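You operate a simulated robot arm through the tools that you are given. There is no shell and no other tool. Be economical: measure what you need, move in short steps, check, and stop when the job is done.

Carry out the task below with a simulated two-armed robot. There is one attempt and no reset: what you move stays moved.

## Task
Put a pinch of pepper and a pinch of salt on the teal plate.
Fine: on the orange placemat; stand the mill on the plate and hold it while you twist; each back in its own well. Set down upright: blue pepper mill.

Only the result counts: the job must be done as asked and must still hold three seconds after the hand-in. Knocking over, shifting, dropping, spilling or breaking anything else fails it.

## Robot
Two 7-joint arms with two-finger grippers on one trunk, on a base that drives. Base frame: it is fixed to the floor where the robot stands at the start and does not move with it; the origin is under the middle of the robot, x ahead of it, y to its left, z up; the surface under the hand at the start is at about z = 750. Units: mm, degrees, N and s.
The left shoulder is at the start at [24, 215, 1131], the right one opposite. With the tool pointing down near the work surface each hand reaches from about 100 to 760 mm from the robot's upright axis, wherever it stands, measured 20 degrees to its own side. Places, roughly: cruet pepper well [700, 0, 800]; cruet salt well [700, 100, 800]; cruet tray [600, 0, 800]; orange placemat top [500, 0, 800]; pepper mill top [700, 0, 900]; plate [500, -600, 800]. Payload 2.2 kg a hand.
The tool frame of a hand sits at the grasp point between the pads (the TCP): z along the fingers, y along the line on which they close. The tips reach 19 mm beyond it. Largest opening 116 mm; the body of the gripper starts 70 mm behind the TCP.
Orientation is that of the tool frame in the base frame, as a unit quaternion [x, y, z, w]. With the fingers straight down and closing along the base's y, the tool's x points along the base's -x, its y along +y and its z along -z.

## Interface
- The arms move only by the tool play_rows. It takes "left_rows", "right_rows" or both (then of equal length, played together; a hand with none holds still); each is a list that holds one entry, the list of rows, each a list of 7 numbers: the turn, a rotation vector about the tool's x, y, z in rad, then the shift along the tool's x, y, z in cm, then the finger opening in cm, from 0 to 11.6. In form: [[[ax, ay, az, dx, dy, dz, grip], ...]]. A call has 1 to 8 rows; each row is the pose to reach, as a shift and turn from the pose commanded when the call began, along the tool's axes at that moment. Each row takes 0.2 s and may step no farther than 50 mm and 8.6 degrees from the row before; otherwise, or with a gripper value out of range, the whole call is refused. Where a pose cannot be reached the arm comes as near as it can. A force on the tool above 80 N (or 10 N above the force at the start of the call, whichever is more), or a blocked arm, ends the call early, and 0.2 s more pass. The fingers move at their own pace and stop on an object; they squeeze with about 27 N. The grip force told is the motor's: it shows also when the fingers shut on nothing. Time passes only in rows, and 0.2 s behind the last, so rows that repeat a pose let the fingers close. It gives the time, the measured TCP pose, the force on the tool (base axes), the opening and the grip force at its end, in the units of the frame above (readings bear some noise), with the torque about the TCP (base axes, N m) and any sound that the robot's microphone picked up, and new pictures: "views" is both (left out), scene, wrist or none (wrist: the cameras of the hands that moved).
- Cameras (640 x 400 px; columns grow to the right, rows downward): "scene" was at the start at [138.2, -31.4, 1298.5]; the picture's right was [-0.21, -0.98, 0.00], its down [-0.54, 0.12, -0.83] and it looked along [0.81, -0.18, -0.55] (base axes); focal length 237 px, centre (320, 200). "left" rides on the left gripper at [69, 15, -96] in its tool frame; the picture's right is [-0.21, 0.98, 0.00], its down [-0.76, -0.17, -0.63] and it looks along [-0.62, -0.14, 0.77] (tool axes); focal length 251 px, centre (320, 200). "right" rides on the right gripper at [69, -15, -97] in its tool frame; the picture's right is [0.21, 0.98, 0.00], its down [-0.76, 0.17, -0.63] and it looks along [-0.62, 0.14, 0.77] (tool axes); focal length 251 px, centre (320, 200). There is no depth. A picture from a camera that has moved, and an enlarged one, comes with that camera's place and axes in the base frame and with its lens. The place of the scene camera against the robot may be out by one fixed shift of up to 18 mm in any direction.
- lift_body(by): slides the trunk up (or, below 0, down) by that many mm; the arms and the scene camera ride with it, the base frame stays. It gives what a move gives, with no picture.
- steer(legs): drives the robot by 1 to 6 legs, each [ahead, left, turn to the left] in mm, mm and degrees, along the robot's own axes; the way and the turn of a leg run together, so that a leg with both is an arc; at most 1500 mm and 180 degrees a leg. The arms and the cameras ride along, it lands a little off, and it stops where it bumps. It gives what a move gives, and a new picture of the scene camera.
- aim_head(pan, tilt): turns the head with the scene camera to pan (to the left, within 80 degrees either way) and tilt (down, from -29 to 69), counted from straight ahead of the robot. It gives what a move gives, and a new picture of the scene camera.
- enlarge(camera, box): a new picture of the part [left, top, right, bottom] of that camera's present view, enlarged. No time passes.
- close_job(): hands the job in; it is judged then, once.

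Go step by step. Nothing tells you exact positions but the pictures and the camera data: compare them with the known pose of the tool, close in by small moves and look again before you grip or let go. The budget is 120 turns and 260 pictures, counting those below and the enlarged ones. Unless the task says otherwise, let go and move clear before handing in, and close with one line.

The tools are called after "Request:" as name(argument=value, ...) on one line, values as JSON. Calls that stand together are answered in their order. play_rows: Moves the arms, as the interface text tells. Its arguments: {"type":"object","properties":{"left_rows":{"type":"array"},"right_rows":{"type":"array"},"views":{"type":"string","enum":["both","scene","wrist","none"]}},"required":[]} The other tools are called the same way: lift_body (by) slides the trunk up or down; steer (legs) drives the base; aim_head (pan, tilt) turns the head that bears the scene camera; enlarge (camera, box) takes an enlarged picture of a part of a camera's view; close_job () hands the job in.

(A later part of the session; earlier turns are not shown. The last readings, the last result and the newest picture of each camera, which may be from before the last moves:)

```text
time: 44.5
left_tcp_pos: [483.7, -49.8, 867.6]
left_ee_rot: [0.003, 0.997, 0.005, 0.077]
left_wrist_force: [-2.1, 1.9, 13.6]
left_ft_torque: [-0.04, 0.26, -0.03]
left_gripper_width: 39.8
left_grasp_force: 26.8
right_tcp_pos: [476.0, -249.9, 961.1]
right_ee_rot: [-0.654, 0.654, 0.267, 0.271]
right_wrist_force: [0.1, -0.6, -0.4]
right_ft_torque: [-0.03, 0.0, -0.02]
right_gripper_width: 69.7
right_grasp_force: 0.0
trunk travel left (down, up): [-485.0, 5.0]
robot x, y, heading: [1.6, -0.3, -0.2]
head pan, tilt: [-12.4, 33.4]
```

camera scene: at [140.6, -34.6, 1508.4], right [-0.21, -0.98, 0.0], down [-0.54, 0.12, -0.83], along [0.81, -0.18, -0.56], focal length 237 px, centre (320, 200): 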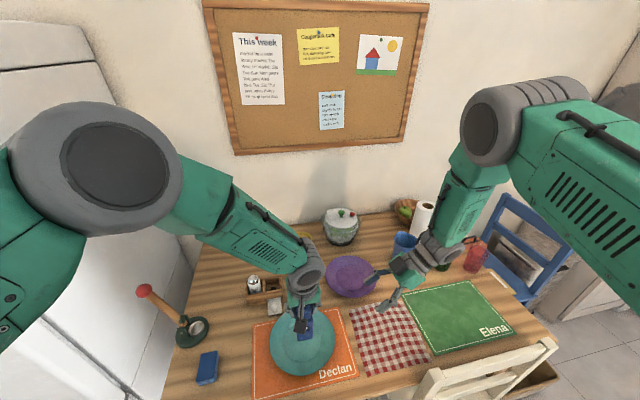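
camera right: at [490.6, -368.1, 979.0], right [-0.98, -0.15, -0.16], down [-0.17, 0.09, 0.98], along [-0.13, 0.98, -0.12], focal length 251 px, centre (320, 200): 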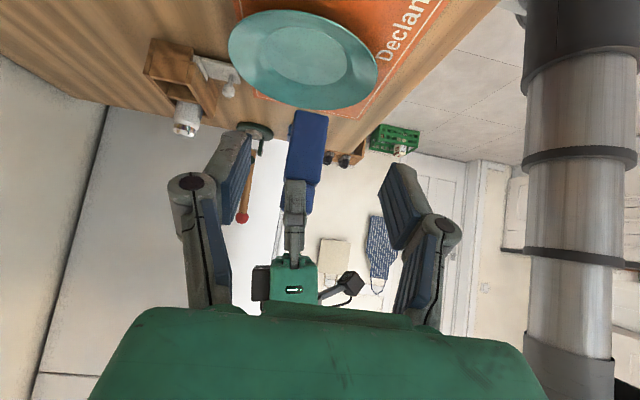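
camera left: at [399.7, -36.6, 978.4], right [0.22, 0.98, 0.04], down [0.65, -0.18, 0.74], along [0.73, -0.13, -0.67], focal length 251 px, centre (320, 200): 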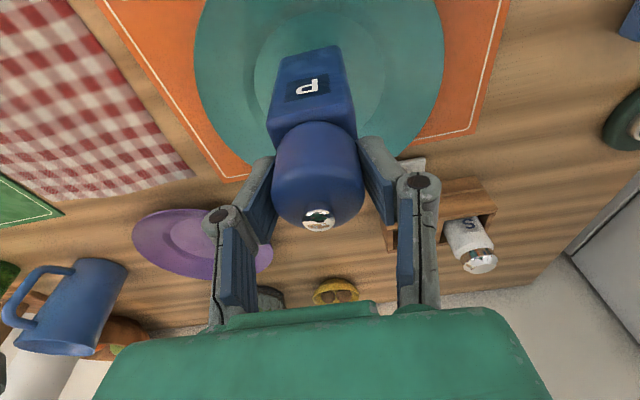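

The mill stands on the plate (contact at TCP z≈868). Now the right hand approaches along its 45° line to hold the body.

Request:
play_rows(right_rows=[[[0, 0, 0, -1.0, -0.2, 2.9, 7.5], [0, 0, 0, -2.0, -0.4, 5.7, 7.5], [0, 0, 0, -2.9, -0.6, 8.6, 7.5], [0, 0, 0, -2.9, -0.6, 10.6, 7.5], [0, 0, 0, -2.9, -0.6, 10.6, 7.5]]], views="both")

Request:
enlarge(camera="scene", box=[240, 260, 360, 390])

```text
time: 45.7
left_tcp_pos: [483.5, -49.0, 867.9]
left_ee_rot: [0.002, 0.997, 0.005, 0.076]
left_wrist_force: [2.6, 3.5, 19.8]
left_ft_torque: [-0.04, -0.14, 0.03]
left_gripper_width: 39.7
left_grasp_force: 27.1
right_tcp_pos: [483.8, -155.4, 903.1]
right_ee_rot: [-0.653, 0.654, 0.268, 0.271]
right_wrist_force: [0.7, -0.4, -0.8]
right_ft_torque: [0.01, -0.02, -0.01]
right_gripper_width: 74.8
right_grasp_force: 0.0
trunk travel left (down, up): [-485.0, 5.0]
robot x, y, heading: [-1.2, -0.6, 0.2]
head pan, tilt: [-12.4, 33.4]
camera scene: at [138.4, -31.3, 1508.8], right [-0.21, -0.98, 0.0], down [-0.54, 0.12, -0.83], along [0.81, -0.18, -0.55], focal length 237 px, centre (320, 200)
camera right: at [497.6, -272.9, 923.5], right [-0.98, -0.15, -0.16], down [-0.17, 0.09, 0.98], along [-0.13, 0.98, -0.12], focal length 251 px, centre (320, 200)
```

scene: 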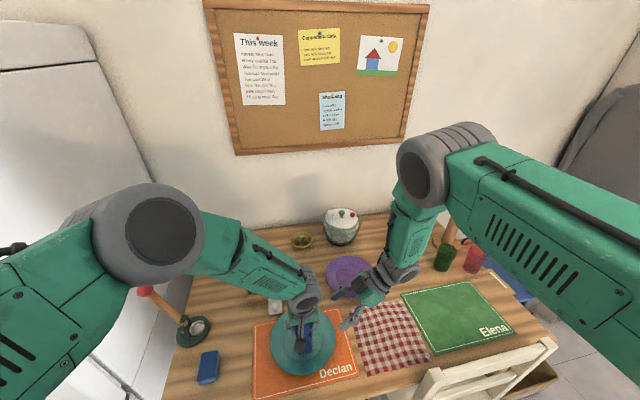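
right: 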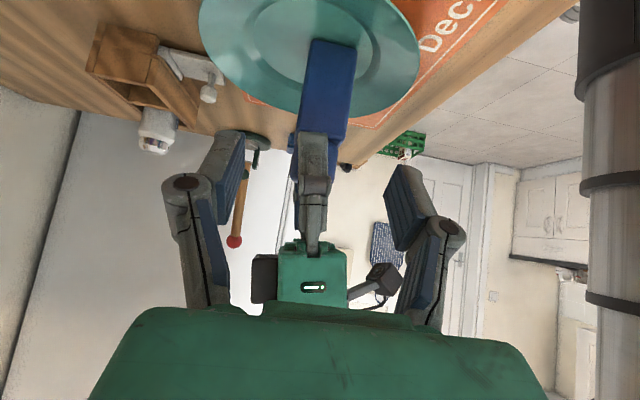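

```text
3.08 times, centred on (300, 325) of scene
camera zoom: at [138.4, -31.3, 1508.8], right [-0.21, -0.98, 0.0], down [-0.54, 0.12, -0.83], along [0.81, -0.18, -0.55], focal length 729 px, centre (382, -185)
```

zoom: 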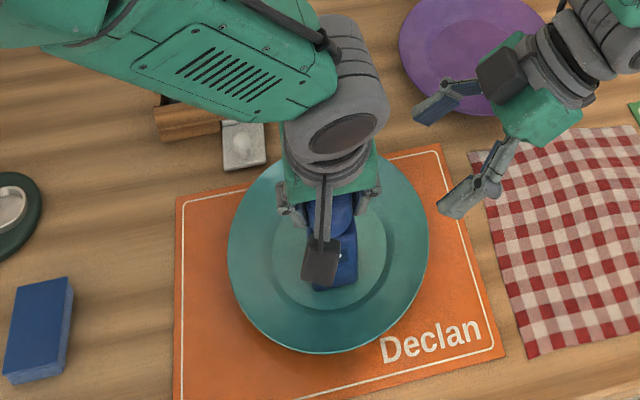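

Checking lateral alignment of the mill body against the right hand's mid-plane.

Request:
enlarge(camera="right", box=[260, 20, 400, 160])

```text
2.86 times, centred on (330, 90) of right
camera zoom: at [497.6, -272.9, 923.5], right [-0.98, -0.15, -0.16], down [-0.17, 0.09, 0.98], along [-0.13, 0.98, -0.12], focal length 718 px, centre (291, 514)
```

zoom: 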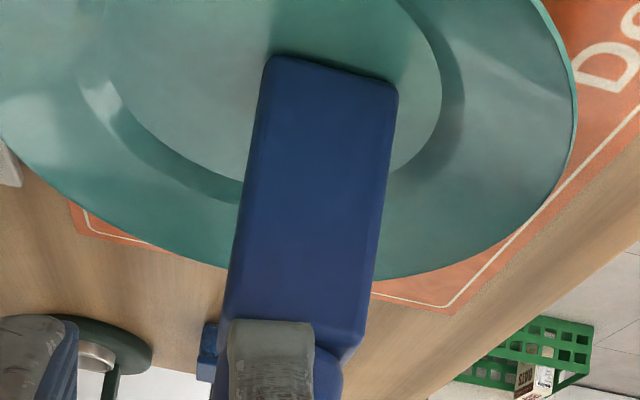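

The body spans x 458–500 (centre 479). I'll shift 5 mm and advance along the tool axis so the fingers straddle it.

Request:
play_rows(right_rows=[[[0, 0, 0, -0.1, 0.48, 2.5, 7.5], [0, 0, 0, -0.16, 0.48, 5.5, 7.5], [0, 0, 0, -0.16, 0.48, 8.5, 7.5], [0, 0, 0, -0.16, 0.48, 11, 7.5], [0, 0, 0, -0.16, 0.48, 13, 7.5], [0, 0, 0, -0.16, 0.48, 14.4, 7.5], [0, 0, 0, -0.16, 0.48, 14.4, 7.5]]], views="both")

Request:
enlarge(camera="scene", box=[240, 260, 360, 390])

```text
time: 47.3
left_tcp_pos: [483.1, -43.0, 867.4]
left_ee_rot: [0.0, 0.997, 0.012, 0.076]
left_wrist_force: [-5.4, 4.3, 23.0]
left_ft_torque: [-1.18, 0.79, 0.04]
left_gripper_width: 39.7
left_grasp_force: 27.0
right_tcp_pos: [485.3, -62.7, 807.0]
right_ee_rot: [-0.653, 0.657, 0.26, 0.273]
right_wrist_force: [0.3, -16.0, 8.4]
right_ft_torque: [1.16, 0.16, 0.15]
right_gripper_width: 75.0
right_grasp_force: 0.0
trunk travel left (down, up): [-485.0, 5.0]
robot x, y, heading: [2.1, -2.4, -0.1]
head pan, tilt: [-12.4, 33.4]
stopped in row 7 (right hand): the force on the tool passed its limit at 83 N (the readings are from after the stop); the commanded pose is now the measured one
camera scene: at [135.9, -38.0, 1508.8], right [-0.22, -0.98, 0.0], down [-0.54, 0.12, -0.83], along [0.81, -0.18, -0.55], focal length 237 px, centre (320, 200)
camera right: at [498.6, -179.4, 827.8], right [-0.98, -0.14, -0.16], down [-0.18, 0.1, 0.98], along [-0.12, 0.98, -0.12], focal length 251 px, centre (320, 200)
```

scene: 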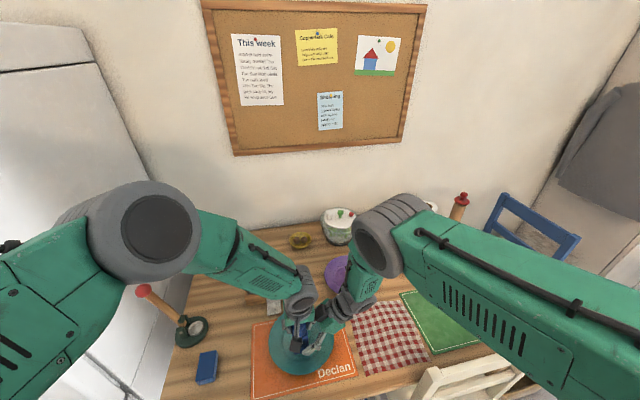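
right: 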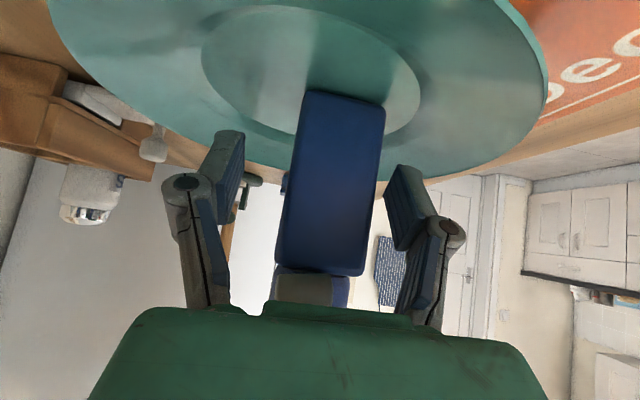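

```text
3.08 times, centred on (300, 325) of scene
camera zoom: at [135.9, -38.0, 1508.8], right [-0.22, -0.98, 0.0], down [-0.54, 0.12, -0.83], along [0.81, -0.18, -0.55], focal length 729 px, centre (382, -185)
```

zoom: 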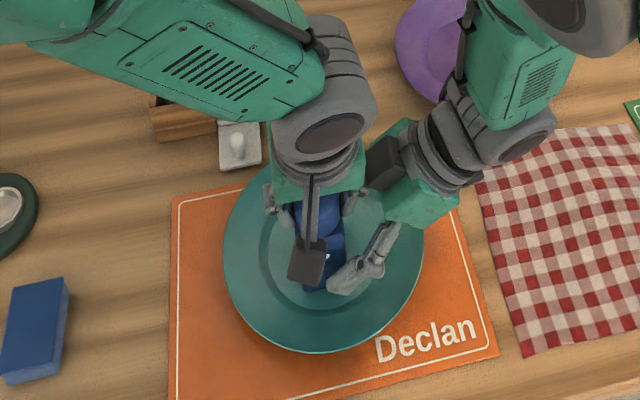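

The right palm touched the left hand's knuckles: 45° is too steep. I'll back off, flatten the approach to about 35°, and check the mill.

Request:
play_rows(right_rows=[[[0, 0, 0, 0, 0, -2, 7.5], [0, 0, 0, 0, 0, -4.5, 7.5], [0, 0, 0, 0, 0, -7.5, 7.5], [0, -0.1, 0, 0, 0, -8.5, 7.5], [0, -0.18, 0, 0, 0, -8.5, 7.5]]], views="both")

Request:
enlarge(camera="right", box=[220, 20, 420, 220])

```text
time: 48.5
left_tcp_pos: [485.1, -42.4, 868.0]
left_ee_rot: [0.001, 0.997, 0.013, 0.077]
left_wrist_force: [2.2, -5.7, 33.0]
left_ft_torque: [-1.05, 0.13, 0.04]
left_gripper_width: 39.7
left_grasp_force: 26.5
right_tcp_pos: [482.9, -119.8, 866.9]
right_ee_rot: [-0.627, 0.627, 0.321, 0.332]
right_wrist_force: [-0.2, 0.4, 0.1]
right_ft_torque: [0.03, -0.02, -0.03]
right_gripper_width: 75.2
right_grasp_force: 0.1
trunk travel left (down, up): [-485.0, 5.0]
robot x, y, heading: [2.7, 1.7, -0.3]
head pan, tilt: [-12.4, 33.4]
camera scene: at [136.1, -35.8, 1509.0], right [-0.22, -0.98, 0.0], down [-0.54, 0.12, -0.83], along [0.81, -0.18, -0.55], focal length 237 px, centre (320, 200)
camera right: at [496.5, -238.4, 866.2], right [-0.97, -0.12, -0.19], down [-0.18, -0.08, 0.98], along [-0.13, 0.99, 0.06], focal length 251 px, centre (320, 200)
```

scene: 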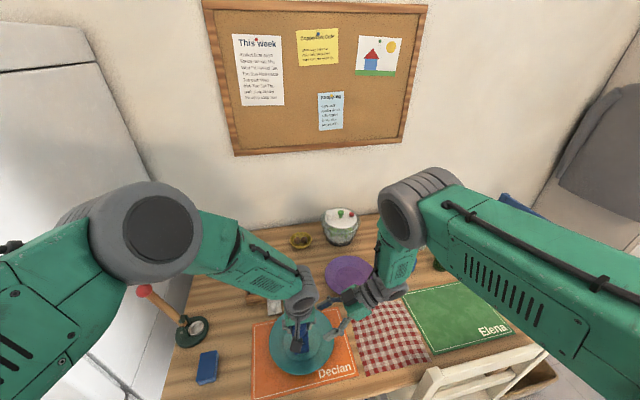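
right: 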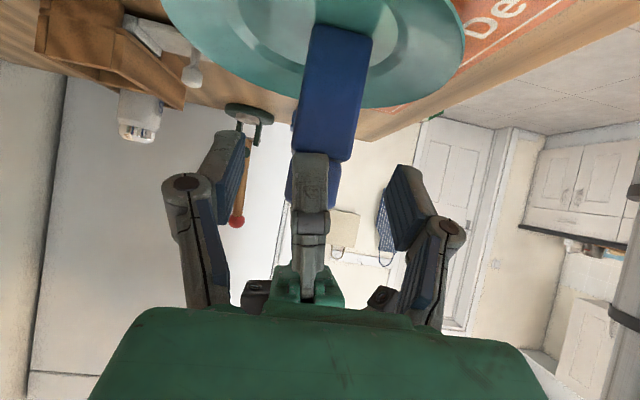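

```text
2.00 times, centred on (320, 120) of right
camera zoom: at [496.5, -238.4, 866.2], right [-0.97, -0.12, -0.19], down [-0.18, -0.08, 0.98], along [-0.13, 0.99, 0.06], focal length 503 px, centre (320, 360)
```

zoom: 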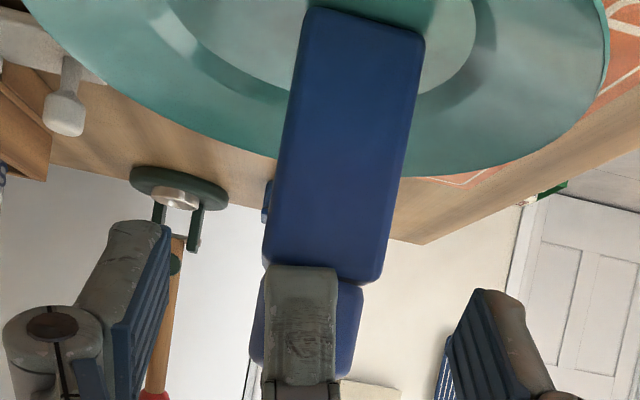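

The left hand is pressing the mill with 33 N and is off sideways. I'll relieve it by lifting a few millimetres.

Request:
play_rows(left_rows=[[[0, 0, 0, -0.05, 0, -0.35, 0], [0, 0, 0, -0.1, 0, -0.6, 0], [0, 0, 0, -0.1, 0, -0.6, 0]]], views="wrist")

Request:
enlarge(camera="right", box=[220, 20, 420, 220])

```text
time: 49.3
left_tcp_pos: [482.8, -41.4, 870.6]
left_ee_rot: [0.001, 0.997, 0.014, 0.076]
left_wrist_force: [-0.4, 0.9, -1.9]
left_ft_torque: [0.02, -0.03, 0.01]
left_gripper_width: 39.9
left_grasp_force: 27.4
right_tcp_pos: [484.4, -117.8, 866.8]
right_ee_rot: [-0.627, 0.628, 0.321, 0.331]
right_wrist_force: [-0.2, 0.1, 0.8]
right_ft_torque: [0.0, 0.03, -0.03]
right_gripper_width: 75.0
right_grasp_force: 0.0
trunk travel left (down, up): [-485.0, 5.0]
robot x, y, heading: [-1.2, 0.7, 0.1]
head pan, tilt: [-12.4, 33.4]
camera left: at [400.8, -29.1, 955.8], right [0.21, 0.98, 0.06], down [0.65, -0.19, 0.73], along [0.73, -0.12, -0.68], focal length 251 px, centre (320, 200)
```

left: 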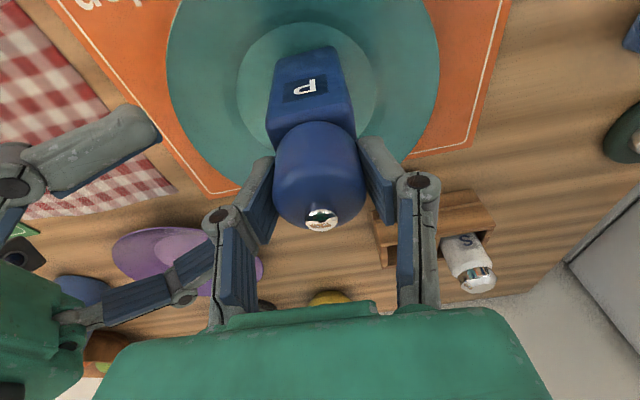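

```text
2.00 times, centred on (320, 120) of right
camera zoom: at [498.0, -237.2, 865.3], right [-0.98, -0.12, -0.19], down [-0.18, -0.08, 0.98], along [-0.13, 0.99, 0.06], focal length 503 px, centre (320, 360)
```

zoom: 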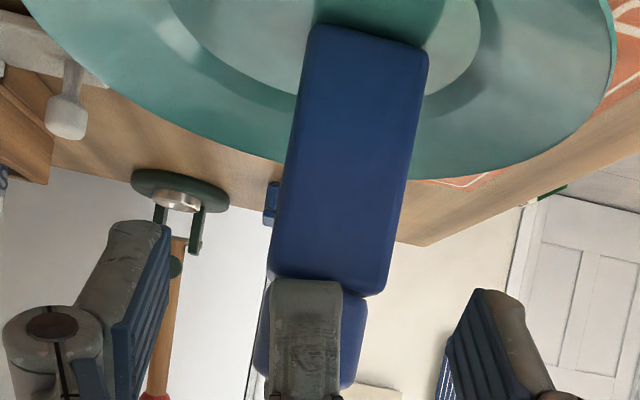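

The mill is free again and still square in the grip. I'll straighten the 1.6° tilt, re-centre, and set it down lightly.

Request:
play_rows(left_rows=[[[0.014, 0, 0, -0.02, -0.2, -0.1, 0], [0.027, 0, 0, -0.02, -0.4, -0.1, 0], [0.027, 0, 0, 0.0, -0.4, 0.1, 0], [0.027, 0, 0, 0.03, -0.4, 0.3, 0], [0.027, 0, 0, 0.03, -0.4, 0.3, 0]]], views="none")

```text
time: 50.5
left_tcp_pos: [484.9, -47.1, 868.5]
left_ee_rot: [0.001, 0.997, 0.0, 0.075]
left_wrist_force: [-0.3, -0.3, -2.3]
left_ft_torque: [-0.04, 0.0, -0.01]
left_gripper_width: 39.8
left_grasp_force: 27.6
right_tcp_pos: [484.1, -119.9, 867.0]
right_ee_rot: [-0.627, 0.627, 0.321, 0.331]
right_wrist_force: [-0.2, 0.7, 0.2]
right_ft_torque: [-0.02, -0.02, -0.03]
right_gripper_width: 74.8
right_grasp_force: 0.0
trunk travel left (down, up): [-485.0, 5.0]
robot x, y, heading: [-0.5, -1.2, 0.1]
head pan, tilt: [-12.4, 33.4]
```

Mill hovers a hair above the plate. The right hand advances along the flatter 35° line, stopping short for a check.

Request:
play_rows(right_rows=[[[0, 0, 0, 0.7, 0.3, 1.5, 7.5], [0, 0, 0, 1.45, 0.6, 3.0, 7.5], [0, 0, 0, 1.45, 0.6, 5.0, 7.5], [0, 0, 0, 1.45, 0.6, 6.8, 7.5], [0, 0, 0, 1.45, 0.6, 6.8, 7.5]]], left_rows=[[[0, 0, 0, 0.01, 0, 0.1, 0], [0, 0, 0, 0.01, 0, 0.1, 0], [0, 0, 0, 0.01, 0, 0.1, 0], [0, 0, 0, 0.01, 0, 0.1, 0], [0, 0, 0, 0.01, 0, 0.1, 0]]], views="both")

Request:
enlarge(camera="scene", box=[240, 260, 360, 390])

```text
time: 51.7
left_tcp_pos: [484.0, -46.0, 869.2]
left_ee_rot: [0.002, 0.997, 0.0, 0.077]
left_wrist_force: [0.3, -1.6, 8.0]
left_ft_torque: [-0.07, 0.13, 0.03]
left_gripper_width: 39.5
left_grasp_force: 26.9
right_tcp_pos: [479.6, -73.3, 816.0]
right_ee_rot: [-0.628, 0.628, 0.32, 0.331]
right_wrist_force: [0.1, -0.6, 0.3]
right_ft_torque: [-0.02, -0.02, -0.01]
right_gripper_width: 74.9
right_grasp_force: 0.0
trunk travel left (down, up): [-485.0, 5.0]
robot x, y, heading: [0.2, -3.7, -0.3]
head pan, tilt: [-12.4, 33.4]
camera scene: at [139.5, -34.3, 1508.5], right [-0.22, -0.98, 0.0], down [-0.54, 0.12, -0.83], along [0.81, -0.18, -0.55], focal length 237 px, centre (320, 200)
camera right: at [493.3, -191.4, 814.4], right [-0.98, -0.12, -0.19], down [-0.18, -0.08, 0.98], along [-0.13, 0.99, 0.06], focal length 251 px, centre (320, 200)
camera left: at [401.7, -31.7, 952.7], right [0.22, 0.98, 0.03], down [0.65, -0.17, 0.74], along [0.73, -0.14, -0.67], focal length 251 px, centre (320, 200)
```

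scene: 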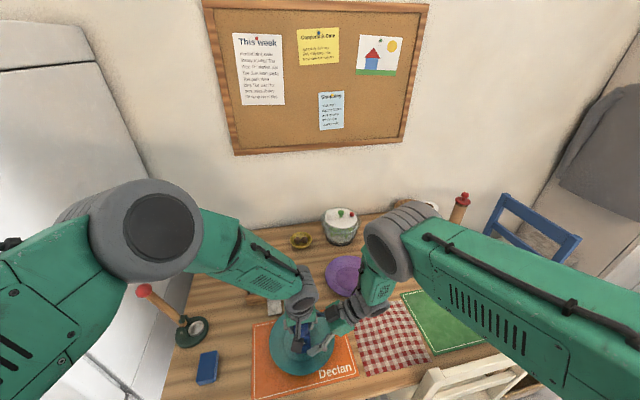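
right: 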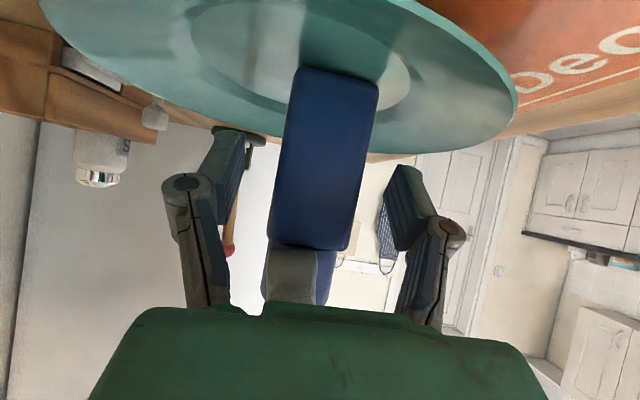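
left: 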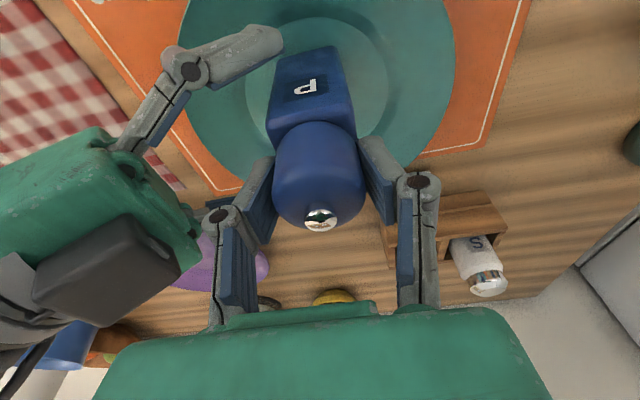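

```text
3.08 times, centred on (300, 325) of scene
camera zoom: at [139.5, -34.3, 1508.5], right [-0.22, -0.98, 0.0], down [-0.54, 0.12, -0.83], along [0.81, -0.18, -0.55], focal length 729 px, centre (382, -185)
```

zoom: 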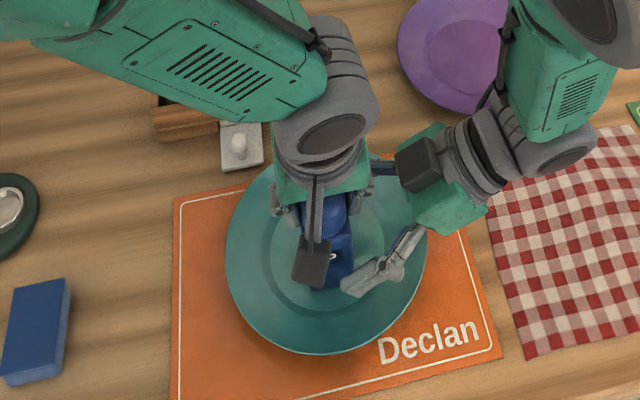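

A module on top of the right gripper is what neared the left palm, so I'll advance only slightly more and a bit lower, then close on the body.

Request:
play_rows(right_rows=[[[0, 0, 0, 0.35, 0.1, 0.6, 7.5], [0, 0, 0, 0.64, 0.1, 1.34, 7.5], [0, 0, 0, 0.64, 0.1, 1.34, 6], [0, 0, 0, 0.64, 0.1, 1.34, 5], [0, 0, 0, 0.64, 0.1, 1.34, 4.4], [0, 0, 0, 0.64, 0.1, 1.34, 0], [0, 0, 0, 0.64, 0.1, 1.34, 0]]], views="wrist")

```text
time: 53.3
left_tcp_pos: [483.6, -46.4, 867.1]
left_ee_rot: [0.002, 0.997, 0.0, 0.075]
left_wrist_force: [-4.8, -4.4, 16.6]
left_ft_torque: [-0.25, 0.2, 0.07]
left_gripper_width: 39.7
left_grasp_force: 27.4
right_tcp_pos: [478.9, -65.3, 803.0]
right_ee_rot: [-0.626, 0.63, 0.319, 0.332]
right_wrist_force: [9.3, 1.8, -3.8]
right_ft_torque: [0.04, 0.06, -0.3]
right_gripper_width: 44.1
right_grasp_force: 27.4
trunk travel left (down, up): [-485.0, 5.0]
robot x, y, heading: [-0.1, -3.0, -0.1]
head pan, tilt: [-12.4, 33.4]
camera right: at [492.3, -184.5, 801.6], right [-0.98, -0.11, -0.19], down [-0.18, -0.08, 0.98], along [-0.13, 0.99, 0.06], focal length 251 px, centre (320, 200)
```

right: 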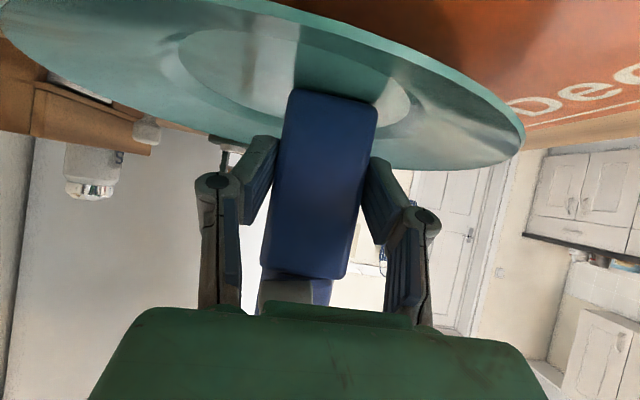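

Both hands hold the mill: body 44 mm, head 39.7 mm. Now twisting the head 60° with the left hand about the vertical.

Request:
play_rows(left_rows=[[[0.02, 0, 0.129, 0, 0, 0, 0], [0.04, 0, 0.259, 0, 0, 0, 0], [0.06, 0, 0.388, 0, 0, 0, 0], [0.08, 0, 0.517, 0, 0, 0, 0], [0.099, 0, 0.646, 0, 0, 0, 0], [0.119, 0, 0.776, 0, 0, 0, 0], [0.139, 0, 0.905, 0, 0, 0, 0], [0.159, 0, 1.034, 0, 0, 0, 0]]], views="both")

Request:
enlarge(camera="scene", box=[240, 260, 360, 390])

```text
time: 55.1
left_tcp_pos: [482.6, -47.7, 868.4]
left_ee_rot: [0.501, 0.862, -0.041, 0.066]
left_wrist_force: [-15.0, -15.9, 23.5]
left_ft_torque: [-0.54, 0.58, 0.3]
left_gripper_width: 39.3
left_grasp_force: 27.1
right_tcp_pos: [477.7, -65.9, 801.8]
right_ee_rot: [0.628, -0.627, -0.32, -0.332]
right_wrist_force: [9.5, 14.1, -8.2]
right_ft_torque: [-0.38, 0.44, -0.37]
right_gripper_width: 45.6
right_grasp_force: 27.3
trunk travel left (down, up): [-485.0, 5.0]
robot x, y, heading: [3.7, -1.5, -0.0]
head pan, tilt: [-12.4, 33.4]
camera scene: at [137.9, -33.3, 1508.7], right [-0.22, -0.98, 0.0], down [-0.54, 0.12, -0.83], along [0.81, -0.18, -0.55], focal length 237 px, centre (320, 200)
camera left: at [455.1, 31.3, 952.8], right [0.95, 0.3, 0.03], down [0.18, -0.64, 0.74], along [0.24, -0.7, -0.67], focal length 251 px, centre (320, 200)
```

scene: 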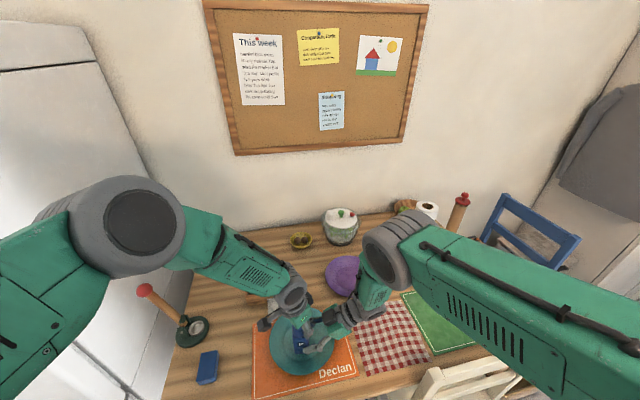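
left: 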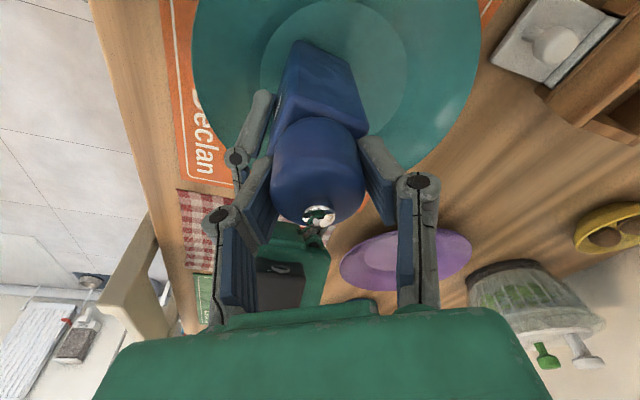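

```text
3.08 times, centred on (300, 325) of scene
camera zoom: at [137.9, -33.3, 1508.7], right [-0.22, -0.98, 0.0], down [-0.54, 0.12, -0.83], along [0.81, -0.18, -0.55], focal length 729 px, centre (382, -185)
```

zoom: 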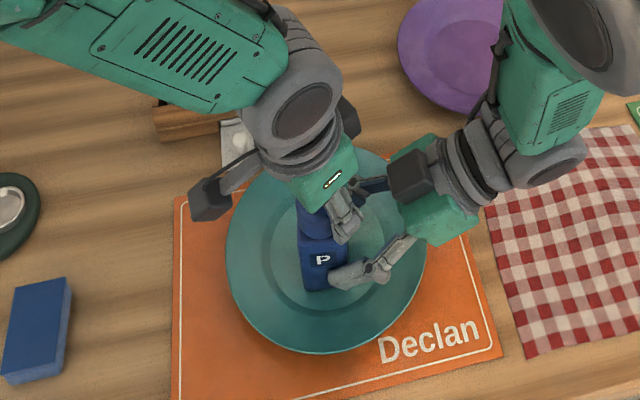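

The head is turned 60°, though no sound was reported yet. I'll check how far the body followed.

Request:
enlarge(camera="right", box=[190, 60, 450, 320])

Request:
enlarge(camera="left", box=[200, 0, 440, 240])

```text
1.54 times, centred on (320, 190) of right
camera zoom: at [491.3, -183.2, 802.0], right [-0.97, -0.12, -0.19], down [-0.18, -0.08, 0.98], along [-0.13, 0.99, 0.06], focal length 387 px, centre (320, 215)
```

zoom: 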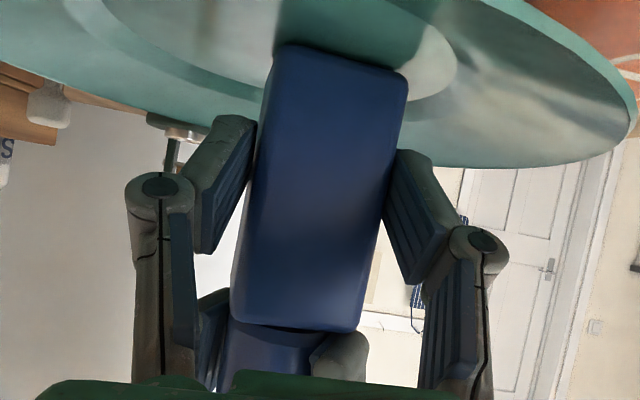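

```text
1.67 times, centred on (320, 120) of left
camera zoom: at [455.1, 31.3, 952.8], right [0.95, 0.3, 0.03], down [0.18, -0.64, 0.74], along [0.24, -0.7, -0.67], focal length 419 px, centre (320, 333)
```

zoom: 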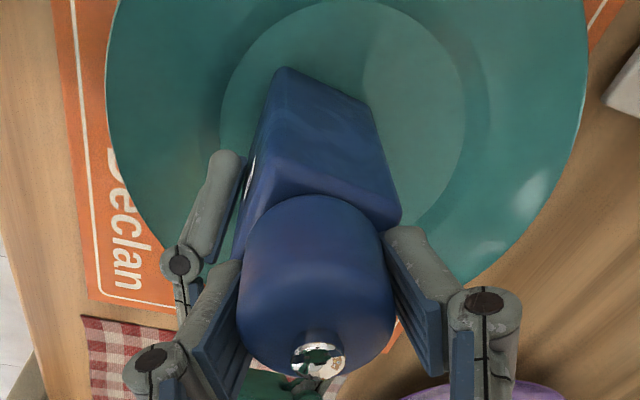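

The body stayed put, so the head was twisted against it. I'll continue the twist another 50° and listen.

Request:
play_rows(left_rows=[[[0.018, 0, 0.123, 0, 0, 0, 0], [0.037, 0, 0.246, 0, 0, 0, 0], [0.056, 0, 0.37, 0, 0, 0, 0], [0.075, 0, 0.493, 0, 0, 0, 0], [0.094, 0, 0.616, 0, 0, 0, 0], [0.112, 0, 0.74, 0, 0, 0, 0], [0.131, 0, 0.862, 0, 0, 0, 0]]], views="both")

```text
time: 56.7
left_tcp_pos: [481.7, -45.0, 867.3]
left_ee_rot: [0.818, 0.57, -0.063, 0.043]
left_wrist_force: [-25.8, -6.1, 23.2]
left_ft_torque: [0.06, 0.76, 0.3]
left_gripper_width: 39.6
left_grasp_force: 27.2
right_tcp_pos: [479.6, -66.7, 804.4]
right_ee_rot: [-0.628, 0.629, 0.317, 0.331]
right_wrist_force: [22.0, 8.5, -3.0]
right_ft_torque: [-0.09, 0.51, -0.63]
right_gripper_width: 48.4
right_grasp_force: 26.8
trunk travel left (down, up): [-485.0, 5.0]
robot x, y, heading: [-1.1, -2.9, -0.1]
head pan, tilt: [-12.4, 33.4]
camera scene: at [137.4, -32.0, 1508.8], right [-0.21, -0.98, 0.0], down [-0.54, 0.12, -0.83], along [0.81, -0.18, -0.55], focal length 237 px, centre (320, 200)
camera left: at [525.2, 26.4, 952.8], right [0.84, -0.54, 0.03], down [-0.38, -0.55, 0.74], along [-0.38, -0.64, -0.67], focal length 251 px, centre (320, 200)
```

scene: 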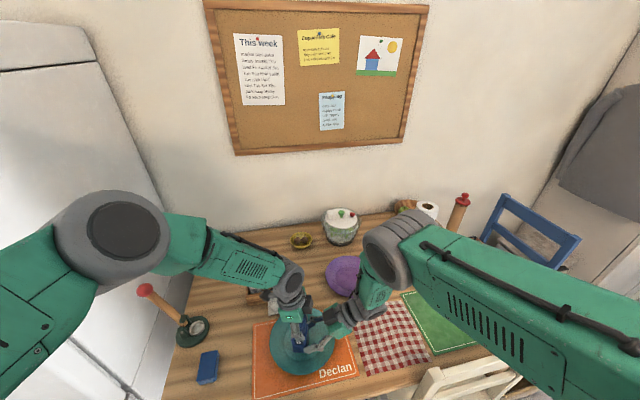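
left: 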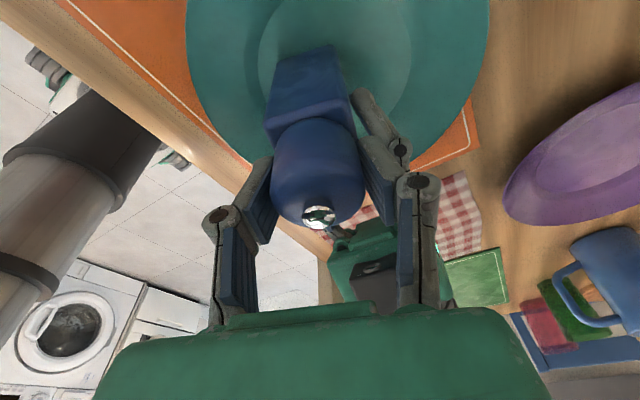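

Torque of ~0.3 N m suggests the head is turning against the grinder. I'll twist back the same way in two halves, then inspect the plate.

Request:
play_rows(left_rows=[[[-0.02, 0, -0.135, 0, 0, 0, 0], [-0.042, 0, -0.271, 0, 0, 0, 0], [-0.063, 0, -0.406, 0, 0, 0, 0], [-0.083, 0, -0.542, 0, 0, 0, 0], [-0.104, 0, -0.677, 0, 0, 0, 0], [-0.125, 0, -0.813, 0, 0, 0, 0], [-0.146, 0, -0.948, 0, 0, 0, 0]]], views="none")

Request:
play_rows(left_rows=[[[-0.02, 0, -0.135, 0, 0, 0, 0], [-0.042, 0, -0.271, 0, 0, 0, 0], [-0.063, 0, -0.406, 0, 0, 0, 0], [-0.083, 0, -0.542, 0, 0, 0, 0], [-0.104, 0, -0.677, 0, 0, 0, 0], [-0.125, 0, -0.813, 0, 0, 0, 0], [-0.146, 0, -0.948, 0, 0, 0, 0]]], views="both")

Request:
enlarge(camera="scene", box=[240, 260, 360, 390])

```text
time: 58.3
left_tcp_pos: [482.7, -45.4, 868.3]
left_ee_rot: [0.46, 0.885, -0.035, 0.068]
left_wrist_force: [-22.3, -3.1, 30.0]
left_ft_torque: [0.22, 1.12, -0.39]
left_gripper_width: 39.7
left_grasp_force: 27.5
right_tcp_pos: [479.4, -65.3, 803.5]
right_ee_rot: [-0.627, 0.629, 0.319, 0.332]
right_wrist_force: [29.8, 2.4, -3.9]
right_ft_torque: [0.14, -0.48, -0.34]
right_gripper_width: 44.4
right_grasp_force: 26.6
trunk travel left (down, up): [-485.0, 5.0]
robot x, y, heading: [-3.5, -1.7, -0.2]
head pan, tilt: [-12.4, 33.4]
```

```text
time: 59.9
left_tcp_pos: [484.5, -43.9, 867.7]
left_ee_rot: [-0.001, 0.997, 0.002, 0.077]
left_wrist_force: [-12.6, 5.1, 17.4]
left_ft_torque: [0.12, 0.49, -0.17]
left_gripper_width: 39.7
left_grasp_force: 27.1
right_tcp_pos: [478.5, -67.7, 803.8]
right_ee_rot: [-0.627, 0.628, 0.32, 0.331]
right_wrist_force: [20.0, -5.2, 6.7]
right_ft_torque: [0.2, -0.52, -0.27]
right_gripper_width: 44.1
right_grasp_force: 27.3
trunk travel left (down, up): [-485.0, 5.0]
robot x, y, heading: [-2.6, -2.4, 0.1]
head pan, tilt: [-12.4, 33.4]
camera scene: at [138.0, -33.1, 1508.8], right [-0.22, -0.98, 0.0], down [-0.54, 0.12, -0.83], along [0.81, -0.18, -0.55], focal length 237 px, centre (320, 200)
camera left: at [401.0, -30.5, 952.4], right [0.21, 0.98, 0.03], down [0.65, -0.17, 0.74], along [0.73, -0.13, -0.67], focal length 251 px, centre (320, 200)
```

scene: 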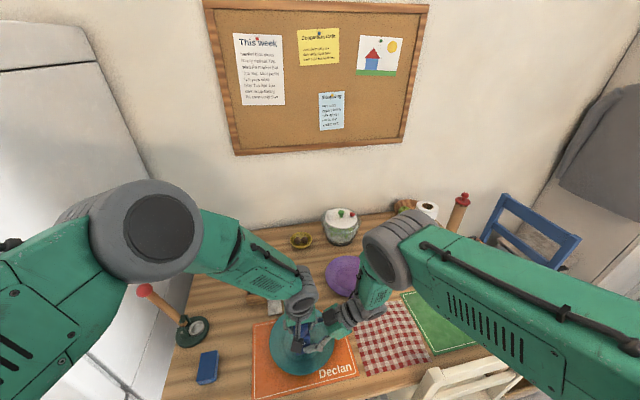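
left: 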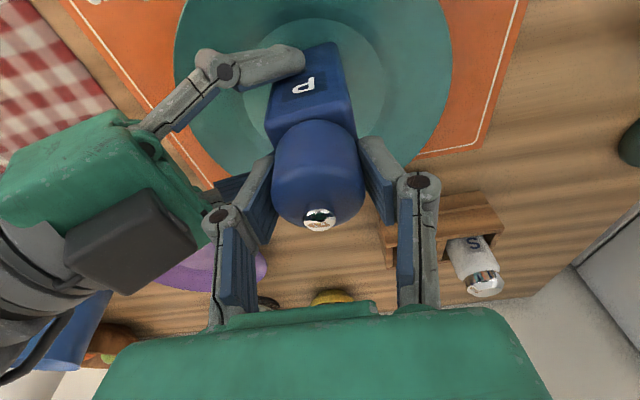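

```text
3.08 times, centred on (300, 325) of scene
camera zoom: at [138.0, -33.1, 1508.8], right [-0.22, -0.98, 0.0], down [-0.54, 0.12, -0.83], along [0.81, -0.18, -0.55], focal length 729 px, centre (382, -185)
```

zoom: 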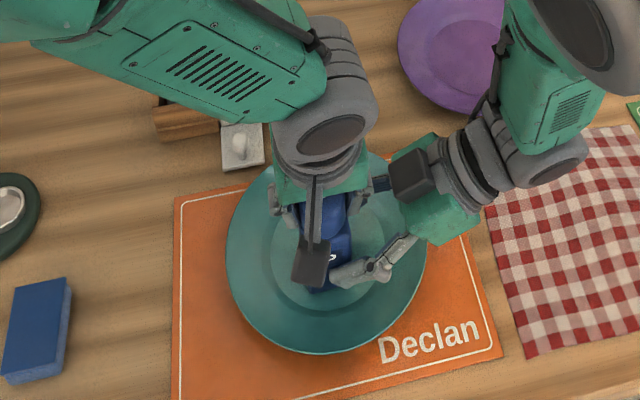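

The twist back shows the opposite torque, as expected for a grinder. I'll release the body with the right hand, back off, then lift the mill to see the plate.

Request:
play_rows(right_rows=[[[0, 0, 0, 0, 0, 0, 6], [0, 0, 0, 0, 0, 0, 7.5], [0, 0, 0, 0, 0, -2, 7.5], [0, 0, 0, -0.5, 0, -5, 7.5], [0, 0, 0, -1.5, 0, -9, 7.5], [0, 0, 0, -2, 0, -13, 7.5]]], views="none")

Request:
play_rows(left_rows=[[[0, 0, 0, -0.15, 0, -1.0, 0], [0, 0, 0, -0.46, 0, -3.0, 0], [0, 0, 0, -0.92, 0, -6.0, 0], [0, 0, 0, -0.92, 0, -6.0, 0]]], views="both")

Request:
enlarge(camera="right", box=[200, 0, 440, 160])

Request:
enlarge(camera="left", box=[180, 0, 460, 160])

```text
time: 61.3
left_tcp_pos: [484.5, -46.7, 867.7]
left_ee_rot: [0.002, 0.997, 0.0, 0.077]
left_wrist_force: [1.5, 3.4, 6.6]
left_ft_torque: [0.19, -0.33, 0.13]
left_gripper_width: 39.8
left_grasp_force: 27.4
right_tcp_pos: [475.7, -159.4, 894.5]
right_ee_rot: [-0.627, 0.629, 0.32, 0.33]
right_wrist_force: [0.3, 0.3, -1.1]
right_ft_torque: [0.0, 0.0, -0.02]
right_gripper_width: 75.2
right_grasp_force: 0.1
trunk travel left (down, up): [-485.0, 5.0]
robot x, y, heading: [0.2, -0.6, -0.1]
head pan, tilt: [-12.4, 33.4]
```

```text
time: 62.3
left_tcp_pos: [484.9, -45.4, 928.0]
left_ee_rot: [0.002, 0.997, 0.0, 0.077]
left_wrist_force: [0.4, 0.7, -1.8]
left_ft_torque: [0.03, 0.01, 0.02]
left_gripper_width: 39.6
left_grasp_force: 26.8
right_tcp_pos: [476.3, -159.5, 894.2]
right_ee_rot: [-0.627, 0.629, 0.319, 0.33]
right_wrist_force: [0.0, -0.5, 0.2]
right_ft_torque: [-0.01, -0.02, -0.03]
right_gripper_width: 75.0
right_grasp_force: 0.0
trunk travel left (down, up): [-485.0, 5.0]
robot x, y, heading: [3.7, -0.3, -0.1]
head pan, tilt: [-12.4, 33.4]
camera scene: at [141.5, -34.3, 1508.2], right [-0.22, -0.98, 0.0], down [-0.54, 0.12, -0.83], along [0.81, -0.18, -0.56], focal length 237 px, centre (320, 200)
camera left: at [401.8, -30.8, 1012.6], right [0.21, 0.98, 0.03], down [0.65, -0.17, 0.74], along [0.73, -0.14, -0.67], focal length 251 px, centre (320, 200)
```

scene: 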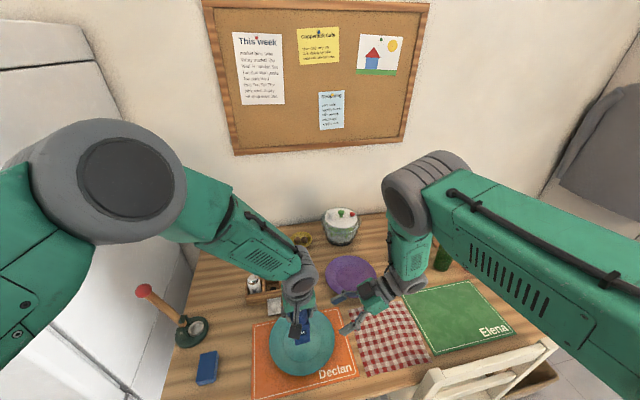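
left: 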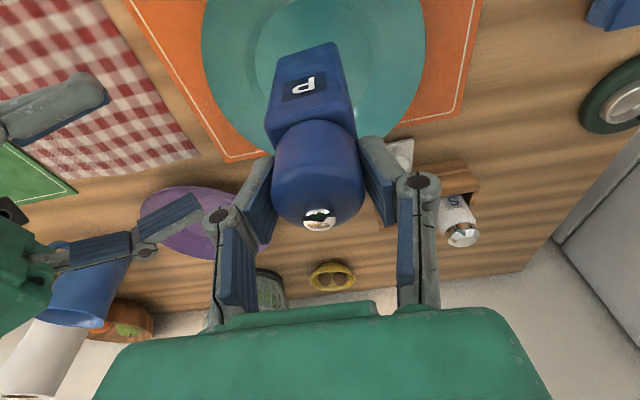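

```text
2.50 times, centred on (320, 80) of right
camera zoom: at [490.1, -277.5, 892.9], right [-0.98, -0.12, -0.19], down [-0.18, -0.08, 0.98], along [-0.13, 0.99, 0.06], focal length 629 px, centre (320, 500)
```

zoom: 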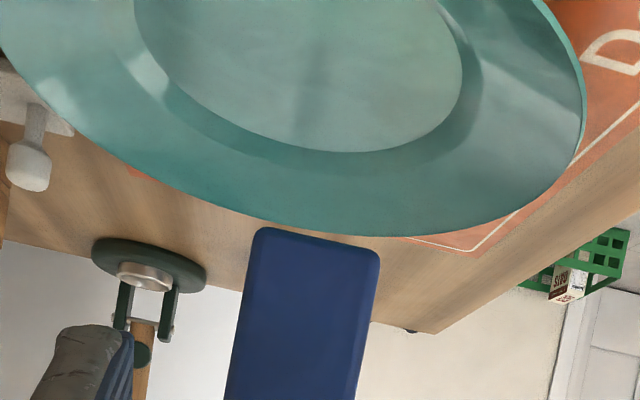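

```text
2.29 times, centred on (320, 80) of left
camera zoom: at [401.8, -30.8, 1012.6], right [0.21, 0.98, 0.03], down [0.65, -0.17, 0.74], along [0.73, -0.14, -0.67], focal length 575 px, centre (320, 474)
```

zoom: 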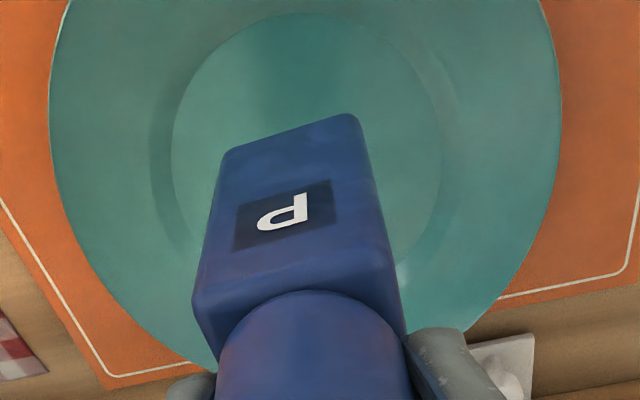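

No obvious specks at this zoom, so I'll look tighter at the plate's floor.

Request:
enlarge(camera="right", box=[260, 0, 380, 70])

Request:
enlarge(camera="left", box=[250, 0, 390, 90])

Request:
enlarge(camera="scene", box=[260, 300, 350, 385])

```text
5.33 times, centred on (320, 35) of right
camera zoom: at [490.1, -277.5, 892.9], right [-0.98, -0.12, -0.19], down [-0.18, -0.08, 0.98], along [-0.13, 0.99, 0.06], focal length 1341 px, centre (320, 1080)
```

zoom: 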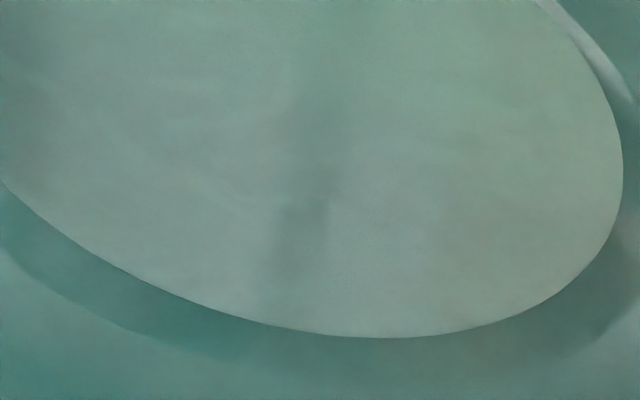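

```text
4.44 times, centred on (320, 45) of left
camera zoom: at [401.8, -30.8, 1012.6], right [0.21, 0.98, 0.03], down [0.65, -0.17, 0.74], along [0.73, -0.14, -0.67], focal length 1118 px, centre (320, 889)
```

zoom: 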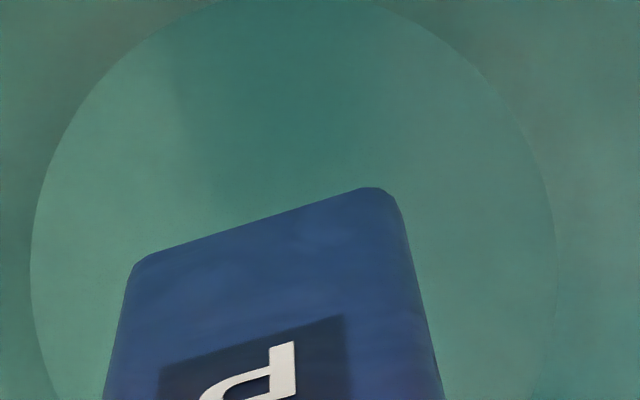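

```text
4.71 times, centred on (305, 342) of scene
camera zoom: at [141.5, -34.3, 1508.2], right [-0.22, -0.98, 0.0], down [-0.54, 0.12, -0.83], along [0.81, -0.18, -0.56], focal length 1114 px, centre (391, -471)
```

zoom: 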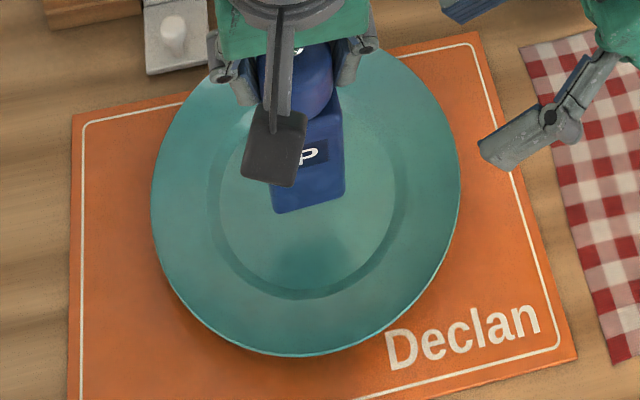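

The plate looks clean, so the grinder may not have turned relative to the body. I'll inspect the mill head closely for marks.

Request:
enlarge(camera="left", box=[250, 110, 390, 240])

Request:
enlarge(camera="right", box=[250, 80, 390, 300])

```text
3.08 times, centred on (320, 175) of left
camera zoom: at [401.8, -30.8, 1012.6], right [0.21, 0.98, 0.03], down [0.65, -0.17, 0.74], along [0.73, -0.14, -0.67], focal length 774 px, centre (320, 277)
```

zoom: 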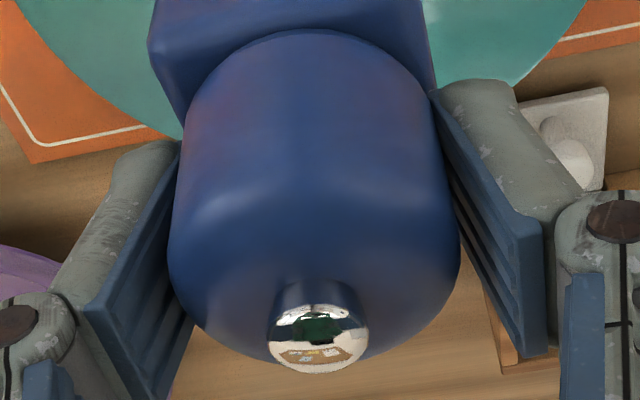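

```text
1.82 times, centred on (320, 190) of right
camera zoom: at [490.1, -277.5, 892.9], right [-0.98, -0.12, -0.19], down [-0.18, -0.08, 0.98], along [-0.13, 0.99, 0.06], focal length 457 px, centre (320, 218)
```

zoom: 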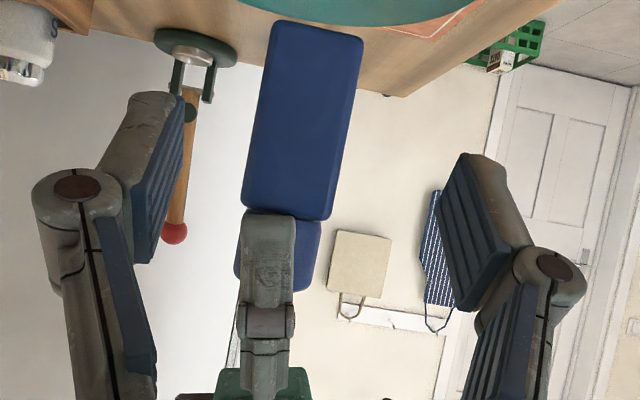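

Net turning may be what counts, and I turned back and forth. I'll set the mill down again, hold it, and ratchet the head in one direction.

Request:
play_rows(left_rows=[[[0, 0, 0, 0.3, 0, 2.0, 0], [0, 0, 0, 0.6, 0, 4.0, 0], [0, 0, 0, 0.84, 0, 5.5, 0], [0, 0, 0, 0.91, 0, 5.93, 0], [0, 0, 0, 0.91, 0, 5.93, 0]]], right_rows=[[[0, 0, 0, 0.5, 0, 2, 7.5], [0, 0, 0, 0.5, 0, 4, 7.5], [0, 0, 0, 0.5, 0, 4, 7.5], [0, 0, 0, 0.5, 0, 4, 7.5], [0, 0, 0, 0.5, 0, 4, 7.5]]], views="none")

Request:
enlarge(camera="right", box=[220, 20, 420, 220])

```text
time: 63.5
left_tcp_pos: [485.1, -45.7, 868.7]
left_ee_rot: [0.002, 0.997, 0.0, 0.076]
left_wrist_force: [0.2, 0.0, -0.6]
left_ft_torque: [-0.05, -0.04, 0.02]
left_gripper_width: 39.7
left_grasp_force: 27.1
right_tcp_pos: [476.8, -129.1, 867.8]
right_ee_rot: [0.628, -0.628, -0.321, -0.33]
right_wrist_force: [-0.2, -0.5, 0.4]
right_ft_torque: [0.0, 0.02, 0.01]
right_gripper_width: 74.9
right_grasp_force: 0.0
trunk travel left (down, up): [-485.0, 5.0]
robot x, y, heading: [0.0, -6.4, -0.0]
head pan, tilt: [-12.4, 33.4]
```

```text
2.00 times, centred on (320, 120) of right
camera zoom: at [490.3, -248.0, 865.9], right [-0.98, -0.12, -0.19], down [-0.18, -0.08, 0.98], along [-0.13, 0.99, 0.06], focal length 503 px, centre (320, 360)
```

zoom: 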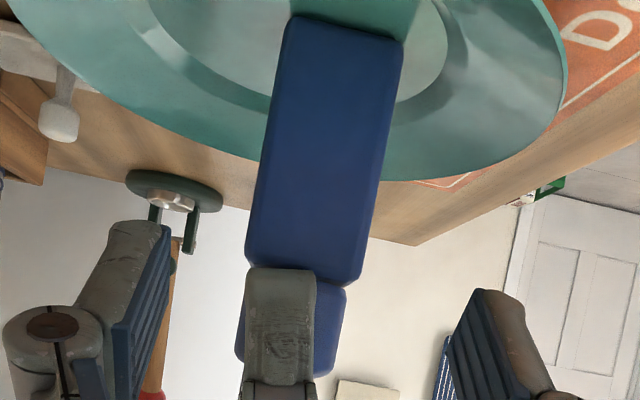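

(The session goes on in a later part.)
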